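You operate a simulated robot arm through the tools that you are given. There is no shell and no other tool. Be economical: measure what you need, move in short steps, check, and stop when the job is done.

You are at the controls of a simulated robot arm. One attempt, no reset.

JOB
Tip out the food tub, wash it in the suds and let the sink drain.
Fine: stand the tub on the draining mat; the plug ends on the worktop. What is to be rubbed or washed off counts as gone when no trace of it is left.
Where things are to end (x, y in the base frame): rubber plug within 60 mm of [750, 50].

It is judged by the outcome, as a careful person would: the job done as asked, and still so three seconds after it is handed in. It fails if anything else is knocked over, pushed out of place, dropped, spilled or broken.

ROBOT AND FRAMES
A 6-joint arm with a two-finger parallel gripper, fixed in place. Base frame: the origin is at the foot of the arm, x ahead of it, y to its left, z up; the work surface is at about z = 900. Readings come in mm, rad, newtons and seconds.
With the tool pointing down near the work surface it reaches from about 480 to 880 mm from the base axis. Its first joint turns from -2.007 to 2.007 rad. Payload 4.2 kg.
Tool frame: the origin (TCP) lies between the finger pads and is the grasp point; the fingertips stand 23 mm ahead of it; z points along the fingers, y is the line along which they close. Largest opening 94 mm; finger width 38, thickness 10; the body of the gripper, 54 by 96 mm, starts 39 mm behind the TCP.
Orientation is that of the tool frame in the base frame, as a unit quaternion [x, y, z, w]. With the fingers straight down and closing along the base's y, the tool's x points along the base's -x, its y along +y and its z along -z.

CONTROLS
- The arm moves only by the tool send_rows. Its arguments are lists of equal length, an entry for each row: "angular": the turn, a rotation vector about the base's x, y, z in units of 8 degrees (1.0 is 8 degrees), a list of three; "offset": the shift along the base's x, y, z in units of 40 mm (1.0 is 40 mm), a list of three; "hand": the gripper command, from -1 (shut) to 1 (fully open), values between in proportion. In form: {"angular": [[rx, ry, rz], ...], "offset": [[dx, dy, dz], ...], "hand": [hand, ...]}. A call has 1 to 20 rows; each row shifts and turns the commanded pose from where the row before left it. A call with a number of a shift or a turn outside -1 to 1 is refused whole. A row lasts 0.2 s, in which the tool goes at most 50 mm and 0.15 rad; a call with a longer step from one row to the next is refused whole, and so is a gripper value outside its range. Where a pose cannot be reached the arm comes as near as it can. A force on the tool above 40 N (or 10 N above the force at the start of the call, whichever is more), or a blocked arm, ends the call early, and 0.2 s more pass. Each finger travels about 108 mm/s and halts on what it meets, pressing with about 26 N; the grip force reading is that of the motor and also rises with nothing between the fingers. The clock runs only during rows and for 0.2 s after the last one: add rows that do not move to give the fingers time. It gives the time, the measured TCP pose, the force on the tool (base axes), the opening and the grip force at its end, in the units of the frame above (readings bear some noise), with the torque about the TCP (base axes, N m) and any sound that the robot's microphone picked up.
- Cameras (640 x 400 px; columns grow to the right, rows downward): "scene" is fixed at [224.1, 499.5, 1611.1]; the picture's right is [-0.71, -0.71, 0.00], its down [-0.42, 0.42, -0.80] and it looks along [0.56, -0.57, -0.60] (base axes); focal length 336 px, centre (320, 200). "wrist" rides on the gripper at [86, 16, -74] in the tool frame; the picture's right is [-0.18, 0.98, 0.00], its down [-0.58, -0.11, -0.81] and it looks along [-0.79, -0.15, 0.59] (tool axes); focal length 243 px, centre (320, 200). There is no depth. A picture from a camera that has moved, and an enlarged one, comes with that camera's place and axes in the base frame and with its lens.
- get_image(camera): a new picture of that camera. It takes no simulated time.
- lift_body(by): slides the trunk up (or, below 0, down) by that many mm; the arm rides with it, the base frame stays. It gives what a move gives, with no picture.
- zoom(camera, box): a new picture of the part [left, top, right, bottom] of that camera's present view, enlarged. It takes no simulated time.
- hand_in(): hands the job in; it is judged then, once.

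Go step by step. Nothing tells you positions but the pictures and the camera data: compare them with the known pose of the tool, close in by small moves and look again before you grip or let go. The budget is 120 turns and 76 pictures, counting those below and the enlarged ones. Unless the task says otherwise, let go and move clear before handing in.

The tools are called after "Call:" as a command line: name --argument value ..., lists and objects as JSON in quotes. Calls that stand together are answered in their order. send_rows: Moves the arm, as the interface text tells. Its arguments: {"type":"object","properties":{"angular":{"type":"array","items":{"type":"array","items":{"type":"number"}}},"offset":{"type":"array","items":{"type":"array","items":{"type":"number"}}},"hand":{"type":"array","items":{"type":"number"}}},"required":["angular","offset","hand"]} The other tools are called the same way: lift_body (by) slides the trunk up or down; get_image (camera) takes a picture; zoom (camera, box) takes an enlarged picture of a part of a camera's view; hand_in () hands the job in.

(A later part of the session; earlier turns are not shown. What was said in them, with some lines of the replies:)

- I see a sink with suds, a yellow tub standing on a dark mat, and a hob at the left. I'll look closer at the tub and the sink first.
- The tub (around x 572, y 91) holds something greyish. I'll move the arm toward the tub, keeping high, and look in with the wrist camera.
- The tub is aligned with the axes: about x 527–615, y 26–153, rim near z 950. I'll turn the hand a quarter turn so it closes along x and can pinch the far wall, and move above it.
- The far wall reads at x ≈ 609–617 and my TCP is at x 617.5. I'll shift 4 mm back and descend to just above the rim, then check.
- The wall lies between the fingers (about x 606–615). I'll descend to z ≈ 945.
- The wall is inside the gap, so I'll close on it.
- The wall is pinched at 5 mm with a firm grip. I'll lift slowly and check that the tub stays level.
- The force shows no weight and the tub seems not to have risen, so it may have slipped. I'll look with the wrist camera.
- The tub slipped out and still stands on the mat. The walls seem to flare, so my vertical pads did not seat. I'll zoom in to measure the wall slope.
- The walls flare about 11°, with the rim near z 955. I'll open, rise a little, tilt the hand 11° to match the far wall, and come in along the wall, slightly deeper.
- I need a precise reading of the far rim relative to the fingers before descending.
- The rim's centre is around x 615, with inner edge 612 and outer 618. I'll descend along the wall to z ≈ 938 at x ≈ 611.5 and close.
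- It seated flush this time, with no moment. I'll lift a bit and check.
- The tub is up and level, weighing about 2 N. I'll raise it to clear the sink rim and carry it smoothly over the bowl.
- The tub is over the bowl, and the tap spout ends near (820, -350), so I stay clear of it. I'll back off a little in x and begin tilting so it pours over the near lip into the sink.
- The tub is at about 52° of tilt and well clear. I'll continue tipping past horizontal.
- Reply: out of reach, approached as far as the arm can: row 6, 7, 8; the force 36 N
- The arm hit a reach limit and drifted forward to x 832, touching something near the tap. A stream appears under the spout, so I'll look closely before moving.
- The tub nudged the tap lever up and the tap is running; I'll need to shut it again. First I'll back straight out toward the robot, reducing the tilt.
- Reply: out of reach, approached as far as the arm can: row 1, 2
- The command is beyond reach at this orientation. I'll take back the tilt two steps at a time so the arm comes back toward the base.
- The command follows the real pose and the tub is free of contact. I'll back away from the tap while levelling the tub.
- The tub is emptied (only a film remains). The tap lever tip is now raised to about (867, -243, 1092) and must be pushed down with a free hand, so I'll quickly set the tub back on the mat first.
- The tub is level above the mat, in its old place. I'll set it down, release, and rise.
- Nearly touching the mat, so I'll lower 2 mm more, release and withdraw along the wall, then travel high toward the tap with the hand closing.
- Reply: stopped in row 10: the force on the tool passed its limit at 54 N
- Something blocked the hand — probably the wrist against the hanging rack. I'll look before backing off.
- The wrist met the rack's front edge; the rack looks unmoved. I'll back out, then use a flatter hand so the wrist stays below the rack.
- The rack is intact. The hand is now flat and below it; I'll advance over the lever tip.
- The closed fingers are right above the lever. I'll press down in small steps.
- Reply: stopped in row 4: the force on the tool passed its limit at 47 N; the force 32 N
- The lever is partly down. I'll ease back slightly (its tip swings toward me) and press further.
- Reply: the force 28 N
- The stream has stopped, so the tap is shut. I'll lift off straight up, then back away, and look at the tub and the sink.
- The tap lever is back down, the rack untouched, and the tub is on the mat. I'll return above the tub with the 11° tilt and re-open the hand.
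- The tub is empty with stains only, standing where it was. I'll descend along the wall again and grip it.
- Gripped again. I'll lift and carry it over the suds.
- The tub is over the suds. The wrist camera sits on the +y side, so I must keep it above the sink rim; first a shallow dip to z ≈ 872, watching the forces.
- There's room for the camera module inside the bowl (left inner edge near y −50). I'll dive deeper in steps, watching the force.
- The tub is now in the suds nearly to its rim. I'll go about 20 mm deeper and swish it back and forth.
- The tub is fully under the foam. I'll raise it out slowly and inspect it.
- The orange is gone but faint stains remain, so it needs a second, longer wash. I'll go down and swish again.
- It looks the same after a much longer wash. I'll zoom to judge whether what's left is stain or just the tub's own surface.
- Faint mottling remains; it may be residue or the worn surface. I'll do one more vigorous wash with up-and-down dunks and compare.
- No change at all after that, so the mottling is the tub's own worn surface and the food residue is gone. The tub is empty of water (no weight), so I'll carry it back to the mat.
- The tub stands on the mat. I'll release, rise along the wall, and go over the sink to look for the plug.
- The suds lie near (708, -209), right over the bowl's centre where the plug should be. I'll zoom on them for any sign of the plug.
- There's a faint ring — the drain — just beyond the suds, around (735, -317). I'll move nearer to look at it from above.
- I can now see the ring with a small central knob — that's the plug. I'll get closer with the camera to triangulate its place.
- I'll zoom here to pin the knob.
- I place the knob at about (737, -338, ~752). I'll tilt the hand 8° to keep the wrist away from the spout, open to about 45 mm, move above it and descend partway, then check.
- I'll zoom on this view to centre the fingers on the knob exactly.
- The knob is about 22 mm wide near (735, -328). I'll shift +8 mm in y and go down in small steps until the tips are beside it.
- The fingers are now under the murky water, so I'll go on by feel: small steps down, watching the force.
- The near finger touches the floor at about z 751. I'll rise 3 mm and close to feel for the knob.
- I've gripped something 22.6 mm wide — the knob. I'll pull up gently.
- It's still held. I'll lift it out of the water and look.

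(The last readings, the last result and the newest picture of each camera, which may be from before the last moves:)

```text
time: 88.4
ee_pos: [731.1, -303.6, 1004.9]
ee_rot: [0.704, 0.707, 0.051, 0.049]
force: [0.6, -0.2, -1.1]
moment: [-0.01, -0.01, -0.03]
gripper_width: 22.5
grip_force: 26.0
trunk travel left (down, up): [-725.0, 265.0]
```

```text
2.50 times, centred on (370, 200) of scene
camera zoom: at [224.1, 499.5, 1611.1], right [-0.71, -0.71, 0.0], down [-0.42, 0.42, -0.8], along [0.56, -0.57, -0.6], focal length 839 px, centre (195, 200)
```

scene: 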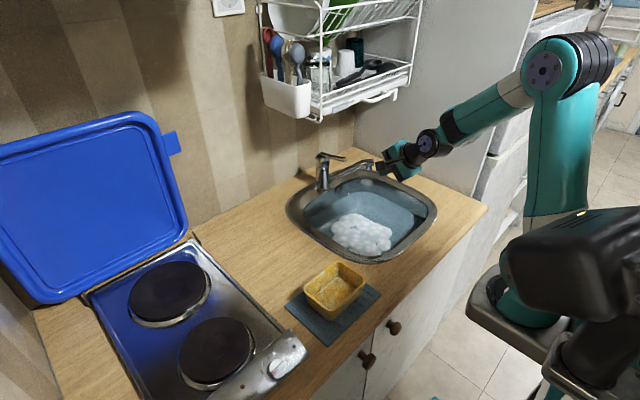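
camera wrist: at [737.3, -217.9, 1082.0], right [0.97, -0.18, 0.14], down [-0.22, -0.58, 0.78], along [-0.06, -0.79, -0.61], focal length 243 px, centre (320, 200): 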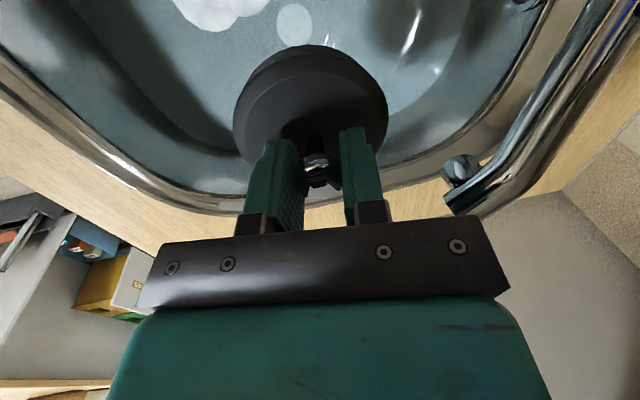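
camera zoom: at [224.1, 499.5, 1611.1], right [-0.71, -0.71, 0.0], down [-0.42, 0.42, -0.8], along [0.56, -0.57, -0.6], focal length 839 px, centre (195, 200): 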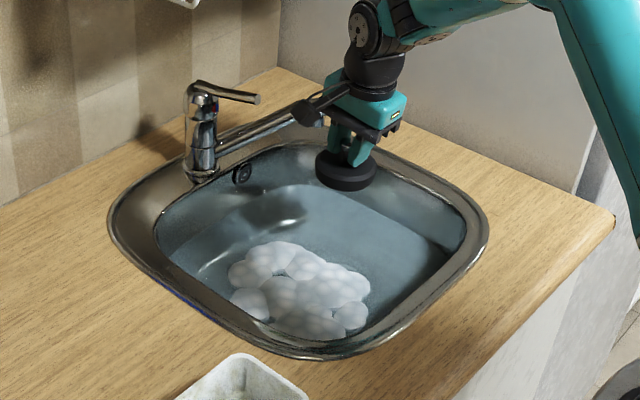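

The plug is out, held level. I'll carry it to (750, 50) over the worktop.

Call:
send_rows --angular '[[0, 0, 0], [0, 0, 0], [0, 0, 0], [0, 0, 0], [0, 0, 0], [0, 0, 0], [0, 0, 0], [0, 0, 0], [0, 0, 0], [0, 0, 0], [0, 0, 0]]' --offset '[[0, 0.3, 0.4], [0, 0.8, 0.2], [0, 0.95, 0], [0, 0.95, 0], [0, 0.95, 0], [0, 0.95, 0], [0.1, 0.95, 0], [0.1, 0.95, 0], [0.1, 0.95, 0], [0.1, 0.95, 0], [0.05, 0.15, 0]]' --hand '[-1, -1, -1, -1, -1, -1, -1, -1, -1, -1, -1]'

Call:
send_rows --angular '[[0, 0, 0], [0, 0, 0], [0, 0, 0], [0, 0, 0]]' --offset '[[0, 0, -0.7], [0, 0, -0.6], [0, 0, -0.4], [0, 0, 0]]' --hand '[-1, -1, -1, -1]'

Call:
zoom --camera "scene" --box '[180, 130, 400, 300]'

```text
time: 90.8
ee_pos: [754.0, 53.0, 1032.2]
ee_rot: [0.704, 0.707, 0.051, 0.049]
force: [-0.1, 0.4, -0.9]
moment: [-0.01, 0.01, 0.08]
gripper_width: 22.7
grip_force: 26.6
trunk travel left (down, up): [-725.0, 265.0]
```

```text
time: 91.8
ee_pos: [753.2, 51.2, 964.3]
ee_rot: [0.704, 0.706, 0.051, 0.049]
force: [0.1, -0.2, -1.7]
moment: [0.02, 0.01, -0.01]
gripper_width: 22.9
grip_force: 26.0
trunk travel left (down, up): [-725.0, 265.0]
```

```text
2.35 times, centred on (290, 215) of scene
camera zoom: at [224.1, 499.5, 1611.1], right [-0.71, -0.71, 0.0], down [-0.42, 0.42, -0.8], along [0.56, -0.57, -0.6], focal length 790 px, centre (391, 165)
```

zoom: 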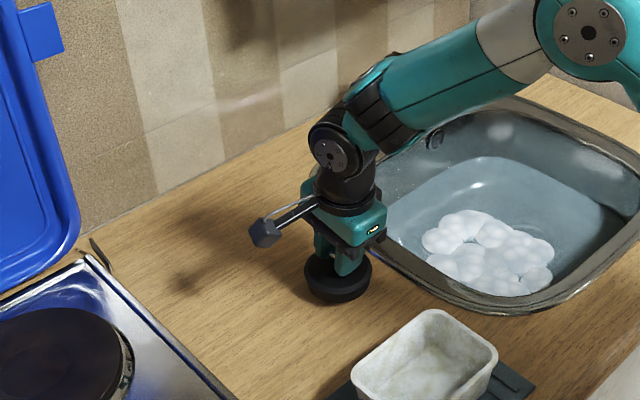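

The plug is over clear worktop. I'll lower it gently until it touches.

Call:
send_rows --angular '[[0, 0, 0], [0, 0, 0], [0, 0, 0], [0, 0, 0]]' --offset '[[0, 0, -0.25], [0, 0, -0.15], [0, 0, -0.1], [0, 0, 0]]' --hand '[-1, -1, -1, -1]'

```text
time: 92.8
ee_pos: [753.8, 52.1, 951.4]
ee_rot: [0.703, 0.707, 0.057, 0.051]
force: [-7.9, -1.5, 17.3]
moment: [-0.1, 0.26, 0.0]
gripper_width: 22.8
grip_force: 26.2
trunk travel left (down, up): [-725.0, 265.0]
stopped in row 4: the force on the tool passed its limit at 42 N (the readings are from after the stop); the commanded pose is now the measured one
```

Contact with the worktop. I'll ease up 1 mm, open, and rise.

Call:
send_rows --angular '[[0, 0, 0], [0, 0, 0], [0, 0, 0], [0, 0, 0], [0, 0, 0], [0, 0, 0], [0, 0, 0], [0, 0, 0]]' --offset '[[0, 0, 0.04], [0, 0, 0], [0, 0, 0], [0, 0, 0.3], [0, 0, 0.8], [0, 0, 0.8], [0, 0, 0.8], [0, 0, 0.5]]' --hand '[-1, -0.3, 0, 0, 0, 0, 0, 0]'

Call:
get_image --camera "scene"

```text
time: 94.6
ee_pos: [755.6, 52.4, 1078.6]
ee_rot: [0.704, 0.706, 0.056, 0.052]
force: [1.9, -0.2, 0.0]
moment: [-0.03, -0.01, -0.01]
gripper_width: 47.0
grip_force: 0.0
trunk travel left (down, up): [-725.0, 265.0]
```

```text
4 pictures are left
```

scene: 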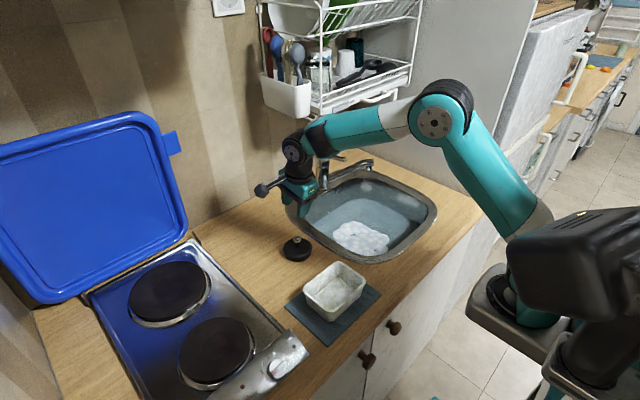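

The plug sits at about (755, 53). I'll draw the arm clear and let time pass for the sink to drain.

Call:
send_rows --angular '[[0, 0, 0], [0, 0, 0], [0, 0, 0], [0, 0, 0], [0, 0, 0], [0, 0, 0], [0, 0, 0], [0, 0, 0], [0, 0, 0], [0, 0, 0], [0, 0, 0], [0, 0, 0], [0, 0, 0], [0, 0, 0], [0, 0, 0], [0, 0, 0], [0, 0, 0], [0, 0, 0], [0, 0, 0], [0, 0, 0]]' --offset '[[-0.8, 0, 0.5], [-0.8, 0, 0.5], [-0.8, 0, 0.5], [-0.8, -0.3, 0.5], [-0.5, -0.6, 0.3], [0, -0.6, 0.2], [0, 0, 0], [0, 0, 0], [0, 0, 0], [0, 0, 0], [0, 0, 0], [0, 0, 0], [0, 0, 0], [0, 0, 0], [0, 0, 0], [0, 0, 0], [0, 0, 0], [0, 0, 0], [0, 0, 0], [0, 0, 0]]' --hand '[0, 0, 0, 0, 0, 0, 0, 0, 0, 0, 0, 0, 0, 0, 0, 0, 0, 0, 0, 0]'

Call:
send_rows --angular '[[0, 0, 0], [0, 0, 0], [0, 0, 0], [0, 0, 0], [0, 0, 0], [0, 0, 0], [0, 0, 0], [0, 0, 0], [0, 0, 0], [0, 0, 0], [0, 0, 0], [0, 0, 0], [0, 0, 0], [0, 0, 0], [0, 0, 0], [0, 0, 0], [0, 0, 0], [0, 0, 0], [0, 0, 0], [0, 0, 0]]' --offset '[[0, 0, 0], [0, 0, 0], [0, 0, 0], [0, 0, 0], [0, 0, 0], [0, 0, 0], [0, 0, 0], [0, 0, 0], [0, 0, 0], [0, 0, 0], [0, 0, 0], [0, 0, 0], [0, 0, 0], [0, 0, 0], [0, 0, 0], [0, 0, 0], [0, 0, 0], [0, 0, 0], [0, 0, 0], [0, 0, 0]]' --hand '[0, 0, 0, 0, 0, 0, 0, 0, 0, 0, 0, 0, 0, 0, 0, 0, 0, 0, 0, 0]'

Call:
send_rows --angular '[[0, 0, 0], [0, 0, 0], [0, 0, 0], [0, 0, 0], [0, 0, 0], [0, 0, 0], [0, 0, 0], [0, 0, 0], [0, 0, 0], [0, 0, 0], [0, 0, 0], [0, 0, 0], [0, 0, 0], [0, 0, 0], [0, 0, 0], [0, 0, 0], [0, 0, 0], [0, 0, 0], [0, 0, 0], [0, 0, 0]]' --offset '[[0, 0, 0], [0, 0, 0], [0, 0, 0], [0, 0, 0], [0, 0, 0], [0, 0, 0], [0, 0, 0], [0, 0, 0], [0, 0, 0], [0, 0, 0], [0, 0, 0], [0, 0, 0], [0, 0, 0], [0, 0, 0], [0, 0, 0], [0, 0, 0], [0, 0, 0], [0, 0, 0], [0, 0, 0], [0, 0, 0]]' --hand '[0, 0, 0, 0, 0, 0, 0, 0, 0, 0, 0, 0, 0, 0, 0, 0, 0, 0, 0, 0]'

Call:
zoom --camera "scene" --box '[270, 140, 450, 350]'

```text
time: 98.8
ee_pos: [606.8, -7.4, 1179.7]
ee_rot: [0.704, 0.706, 0.057, 0.052]
force: [-0.1, -0.6, -0.5]
moment: [-0.03, 0.03, 0.0]
gripper_width: 46.8
grip_force: 0.1
trunk travel left (down, up): [-725.0, 265.0]
```

```text
time: 103.0
ee_pos: [607.7, -8.6, 1178.8]
ee_rot: [0.704, 0.706, 0.057, 0.052]
force: [0.5, -0.8, -0.1]
moment: [0.01, -0.04, 0.0]
gripper_width: 46.8
grip_force: 0.1
trunk travel left (down, up): [-725.0, 265.0]
```

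```text
time: 107.2
ee_pos: [606.8, -7.4, 1180.1]
ee_rot: [0.704, 0.706, 0.057, 0.051]
force: [0.9, 0.2, -0.5]
moment: [-0.05, 0.03, 0.02]
gripper_width: 47.0
grip_force: 0.1
trunk travel left (down, up): [-725.0, 265.0]
```

```text
1.90 times, centred on (360, 245) of scene
camera zoom: at [224.1, 499.5, 1611.1], right [-0.71, -0.71, 0.0], down [-0.42, 0.42, -0.8], along [0.56, -0.57, -0.6], focal length 639 px, centre (244, 114)
```

zoom: 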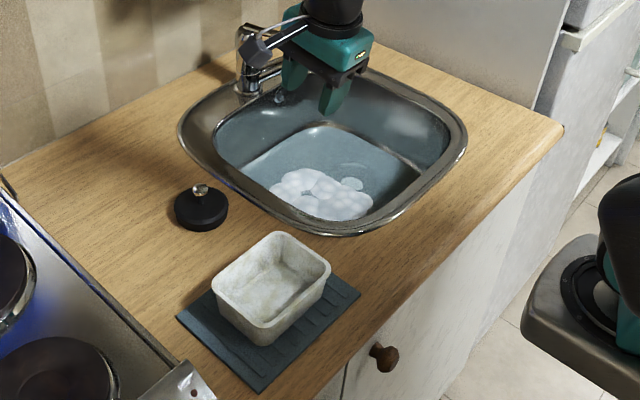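

The water is going down and the suds sink with it. I'll wait longer.

Call:
send_rows --angular '[[0, 0, 0], [0, 0, 0], [0, 0, 0], [0, 0, 0], [0, 0, 0], [0, 0, 0], [0, 0, 0], [0, 0, 0], [0, 0, 0], [0, 0, 0], [0, 0, 0], [0, 0, 0], [0, 0, 0], [0, 0, 0], [0, 0, 0], [0, 0, 0], [0, 0, 0], [0, 0, 0], [0, 0, 0], [0, 0, 0]]' --offset '[[-0.5, 0.5, 0.2], [-0.5, 0.5, 0.2], [-0.3, 0.5, 0], [0, 0.5, 0], [0, 0, 0], [0, 0, 0], [0, 0, 0], [0, 0, 0], [0, 0, 0], [0, 0, 0], [0, 0, 0], [0, 0, 0], [0, 0, 0], [0, 0, 0], [0, 0, 0], [0, 0, 0], [0, 0, 0], [0, 0, 0], [0, 0, 0], [0, 0, 0]]' --hand '[0, 0, 0, 0, 0, 0, 0, 0, 0, 0, 0, 0, 0, 0, 0, 0, 0, 0, 0, 0]'

Call:
send_rows --angular '[[0, 0, 0], [0, 0, 0], [0, 0, 0], [0, 0, 0], [0, 0, 0], [0, 0, 0], [0, 0, 0], [0, 0, 0], [0, 0, 0], [0, 0, 0], [0, 0, 0], [0, 0, 0], [0, 0, 0], [0, 0, 0], [0, 0, 0], [0, 0, 0], [0, 0, 0], [0, 0, 0], [0, 0, 0], [0, 0, 0]]' --offset '[[0, 0, 0], [0, 0, 0], [0, 0, 0], [0, 0, 0], [0, 0, 0], [0, 0, 0], [0, 0, 0], [0, 0, 0], [0, 0, 0], [0, 0, 0], [0, 0, 0], [0, 0, 0], [0, 0, 0], [0, 0, 0], [0, 0, 0], [0, 0, 0], [0, 0, 0], [0, 0, 0], [0, 0, 0], [0, 0, 0]]' --hand '[0, 0, 0, 0, 0, 0, 0, 0, 0, 0, 0, 0, 0, 0, 0, 0, 0, 0, 0, 0]'

Call:
send_rows --angular '[[0, 0, 0], [0, 0, 0], [0, 0, 0], [0, 0, 0], [0, 0, 0], [0, 0, 0], [0, 0, 0], [0, 0, 0], [0, 0, 0], [0, 0, 0], [0, 0, 0], [0, 0, 0], [0, 0, 0], [0, 0, 0], [0, 0, 0], [0, 0, 0], [0, 0, 0], [0, 0, 0], [0, 0, 0], [0, 0, 0]]' --offset '[[0, 0, 0], [0, 0, 0], [0, 0, 0], [0, 0, 0], [0, 0, 0], [0, 0, 0], [0, 0, 0], [0, 0, 0], [0, 0, 0], [0, 0, 0], [0, 0, 0], [0, 0, 0], [0, 0, 0], [0, 0, 0], [0, 0, 0], [0, 0, 0], [0, 0, 0], [0, 0, 0], [0, 0, 0], [0, 0, 0]]' --hand '[0, 0, 0, 0, 0, 0, 0, 0, 0, 0, 0, 0, 0, 0, 0, 0, 0, 0, 0, 0]'

Call:
send_rows --angular '[[0, 0, 0], [0, 0, 0], [0, 0, 0], [0, 0, 0], [0, 0, 0], [0, 0, 0], [0, 0, 0], [0, 0, 0], [0, 0, 0], [0, 0, 0], [0, 0, 0], [0, 0, 0], [0, 0, 0], [0, 0, 0], [0, 0, 0], [0, 0, 0], [0, 0, 0], [0, 0, 0], [0, 0, 0], [0, 0, 0]]' --offset '[[0, 0, 0], [0, 0, 0], [0, 0, 0], [0, 0, 0], [0, 0, 0], [0, 0, 0], [0, 0, 0], [0, 0, 0], [0, 0, 0], [0, 0, 0], [0, 0, 0], [0, 0, 0], [0, 0, 0], [0, 0, 0], [0, 0, 0], [0, 0, 0], [0, 0, 0], [0, 0, 0], [0, 0, 0], [0, 0, 0]]' --hand '[0, 0, 0, 0, 0, 0, 0, 0, 0, 0, 0, 0, 0, 0, 0, 0, 0, 0, 0, 0]'

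Call:
zoom --camera "scene" --box '[270, 140, 450, 350]'

```text
time: 111.4
ee_pos: [554.8, 72.4, 1194.8]
ee_rot: [0.704, 0.706, 0.057, 0.051]
force: [-0.6, 0.3, 0.3]
moment: [-0.03, 0.01, 0.0]
gripper_width: 47.1
grip_force: 0.0
trunk travel left (down, up): [-725.0, 265.0]
```

```text
time: 115.6
ee_pos: [553.6, 72.4, 1194.3]
ee_rot: [0.704, 0.706, 0.057, 0.052]
force: [-0.8, 0.6, 0.6]
moment: [0.03, 0.01, -0.02]
gripper_width: 46.9
grip_force: 0.1
trunk travel left (down, up): [-725.0, 265.0]
```

```text
time: 119.8
ee_pos: [553.5, 72.1, 1194.0]
ee_rot: [0.704, 0.706, 0.057, 0.052]
force: [-0.5, -0.1, -0.3]
moment: [-0.01, -0.01, 0.0]
gripper_width: 46.7
grip_force: 0.0
trunk travel left (down, up): [-725.0, 265.0]
```

```text
time: 124.0
ee_pos: [554.8, 71.5, 1193.9]
ee_rot: [0.704, 0.706, 0.057, 0.051]
force: [0.0, -0.2, 0.1]
moment: [0.02, -0.02, 0.0]
gripper_width: 47.1
grip_force: 0.0
trunk travel left (down, up): [-725.0, 265.0]
```

```text
1.90 times, centred on (360, 245) of scene
camera zoom: at [224.1, 499.5, 1611.1], right [-0.71, -0.71, 0.0], down [-0.42, 0.42, -0.8], along [0.56, -0.57, -0.6], focal length 639 px, centre (244, 114)
```

zoom: 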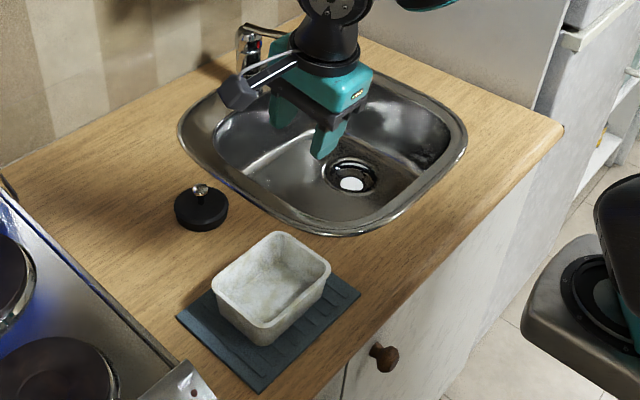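

The sink is empty but for a last blob of foam at the drain. I'll wait a few more seconds and take a last look.

Call:
send_rows --angular '[[0, 0, 0], [0, 0, 0], [0, 0, 0], [0, 0, 0], [0, 0, 0], [0, 0, 0], [0, 0, 0], [0, 0, 0], [0, 0, 0], [0, 0, 0], [0, 0, 0], [0, 0, 0], [0, 0, 0], [0, 0, 0], [0, 0, 0], [0, 0, 0], [0, 0, 0], [0, 0, 0], [0, 0, 0], [0, 0, 0]]' --offset '[[0, 0, 0], [0, 0, 0], [0, 0, 0], [0, 0, 0], [0, 0, 0], [0, 0, 0], [0, 0, 0], [0, 0, 0], [0, 0, 0], [0, 0, 0], [0, 0, 0], [0, 0, 0], [0, 0, 0], [0, 0, 0], [0, 0, 0], [0, 0, 0], [0, 0, 0], [0, 0, 0], [0, 0, 0], [0, 0, 0]]' --hand '[0, 0, 0, 0, 0, 0, 0, 0, 0, 0, 0, 0, 0, 0, 0, 0, 0, 0, 0, 0]'

Call:
send_rows --angular '[[0, 0, 0], [0, 0, 0], [0, 0, 0], [0, 0, 0], [0, 0, 0], [0, 0, 0], [0, 0, 0], [0, 0, 0], [0, 0, 0], [0, 0, 0], [0, 0, 0], [0, 0, 0], [0, 0, 0], [0, 0, 0], [0, 0, 0], [0, 0, 0], [0, 0, 0], [0, 0, 0], [0, 0, 0], [0, 0, 0]]' --offset '[[0, 0, 0], [0, 0, 0], [0, 0, 0], [0, 0, 0], [0, 0, 0], [0, 0, 0], [0, 0, 0], [0, 0, 0], [0, 0, 0], [0, 0, 0], [0, 0, 0], [0, 0, 0], [0, 0, 0], [0, 0, 0], [0, 0, 0], [0, 0, 0], [0, 0, 0], [0, 0, 0], [0, 0, 0], [0, 0, 0]]' --hand '[0, 0, 0, 0, 0, 0, 0, 0, 0, 0, 0, 0, 0, 0, 0, 0, 0, 0, 0, 0]'

Call:
get_image --camera "scene"

```text
time: 128.2
ee_pos: [553.9, 72.8, 1194.2]
ee_rot: [0.705, 0.705, 0.057, 0.051]
force: [0.0, -0.3, 0.0]
moment: [-0.02, 0.04, 0.02]
gripper_width: 47.0
grip_force: 0.1
trunk travel left (down, up): [-725.0, 265.0]
```

```text
time: 132.4
ee_pos: [554.1, 70.9, 1193.9]
ee_rot: [0.704, 0.706, 0.057, 0.052]
force: [0.7, -0.3, -0.8]
moment: [0.01, 0.03, 0.01]
gripper_width: 46.9
grip_force: 0.0
trunk travel left (down, up): [-725.0, 265.0]
```

```text
1 pictures are left
```

scene: 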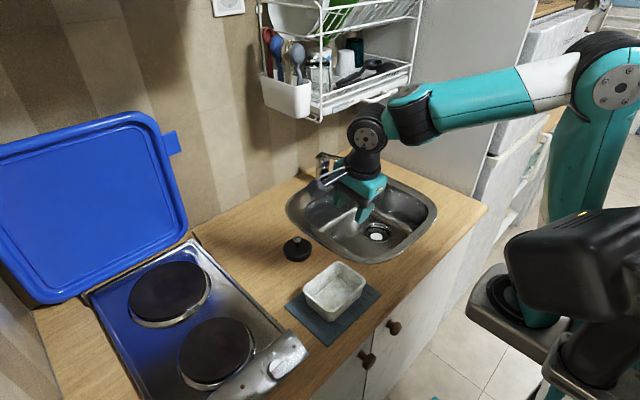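

The sink has drained, with only a small white patch, foam or glint, still at the drain. The tub stands on the mat, the plug is on the worktop near (755, 53), the tap is shut and the arm is clear, so I'm handing in.

Call:
hand_in

```text
The job is handed in.
```

I handed the job in: the tub is tipped out, washed and standing on the mat, the sink has drained, and the plug is on the worktop at about (755, 53).

- **Tub surface:** it still has faint mottling. I took that for wear, because two further washes made no visible difference, but I could not rule out residue.
- **Tap:** while tipping, the tub lifted the lever and the water ran into the sink for about 15 seconds. I pushed the lever back down and the stream stopped.
- **Rack:** on the way to the tap the wrist bumped the hanging rack with about 54 N. It looked unmoved in the pictures afterwards.
- **Drain:** a small white patch, either foam or a reflection, was still there in the last picture.
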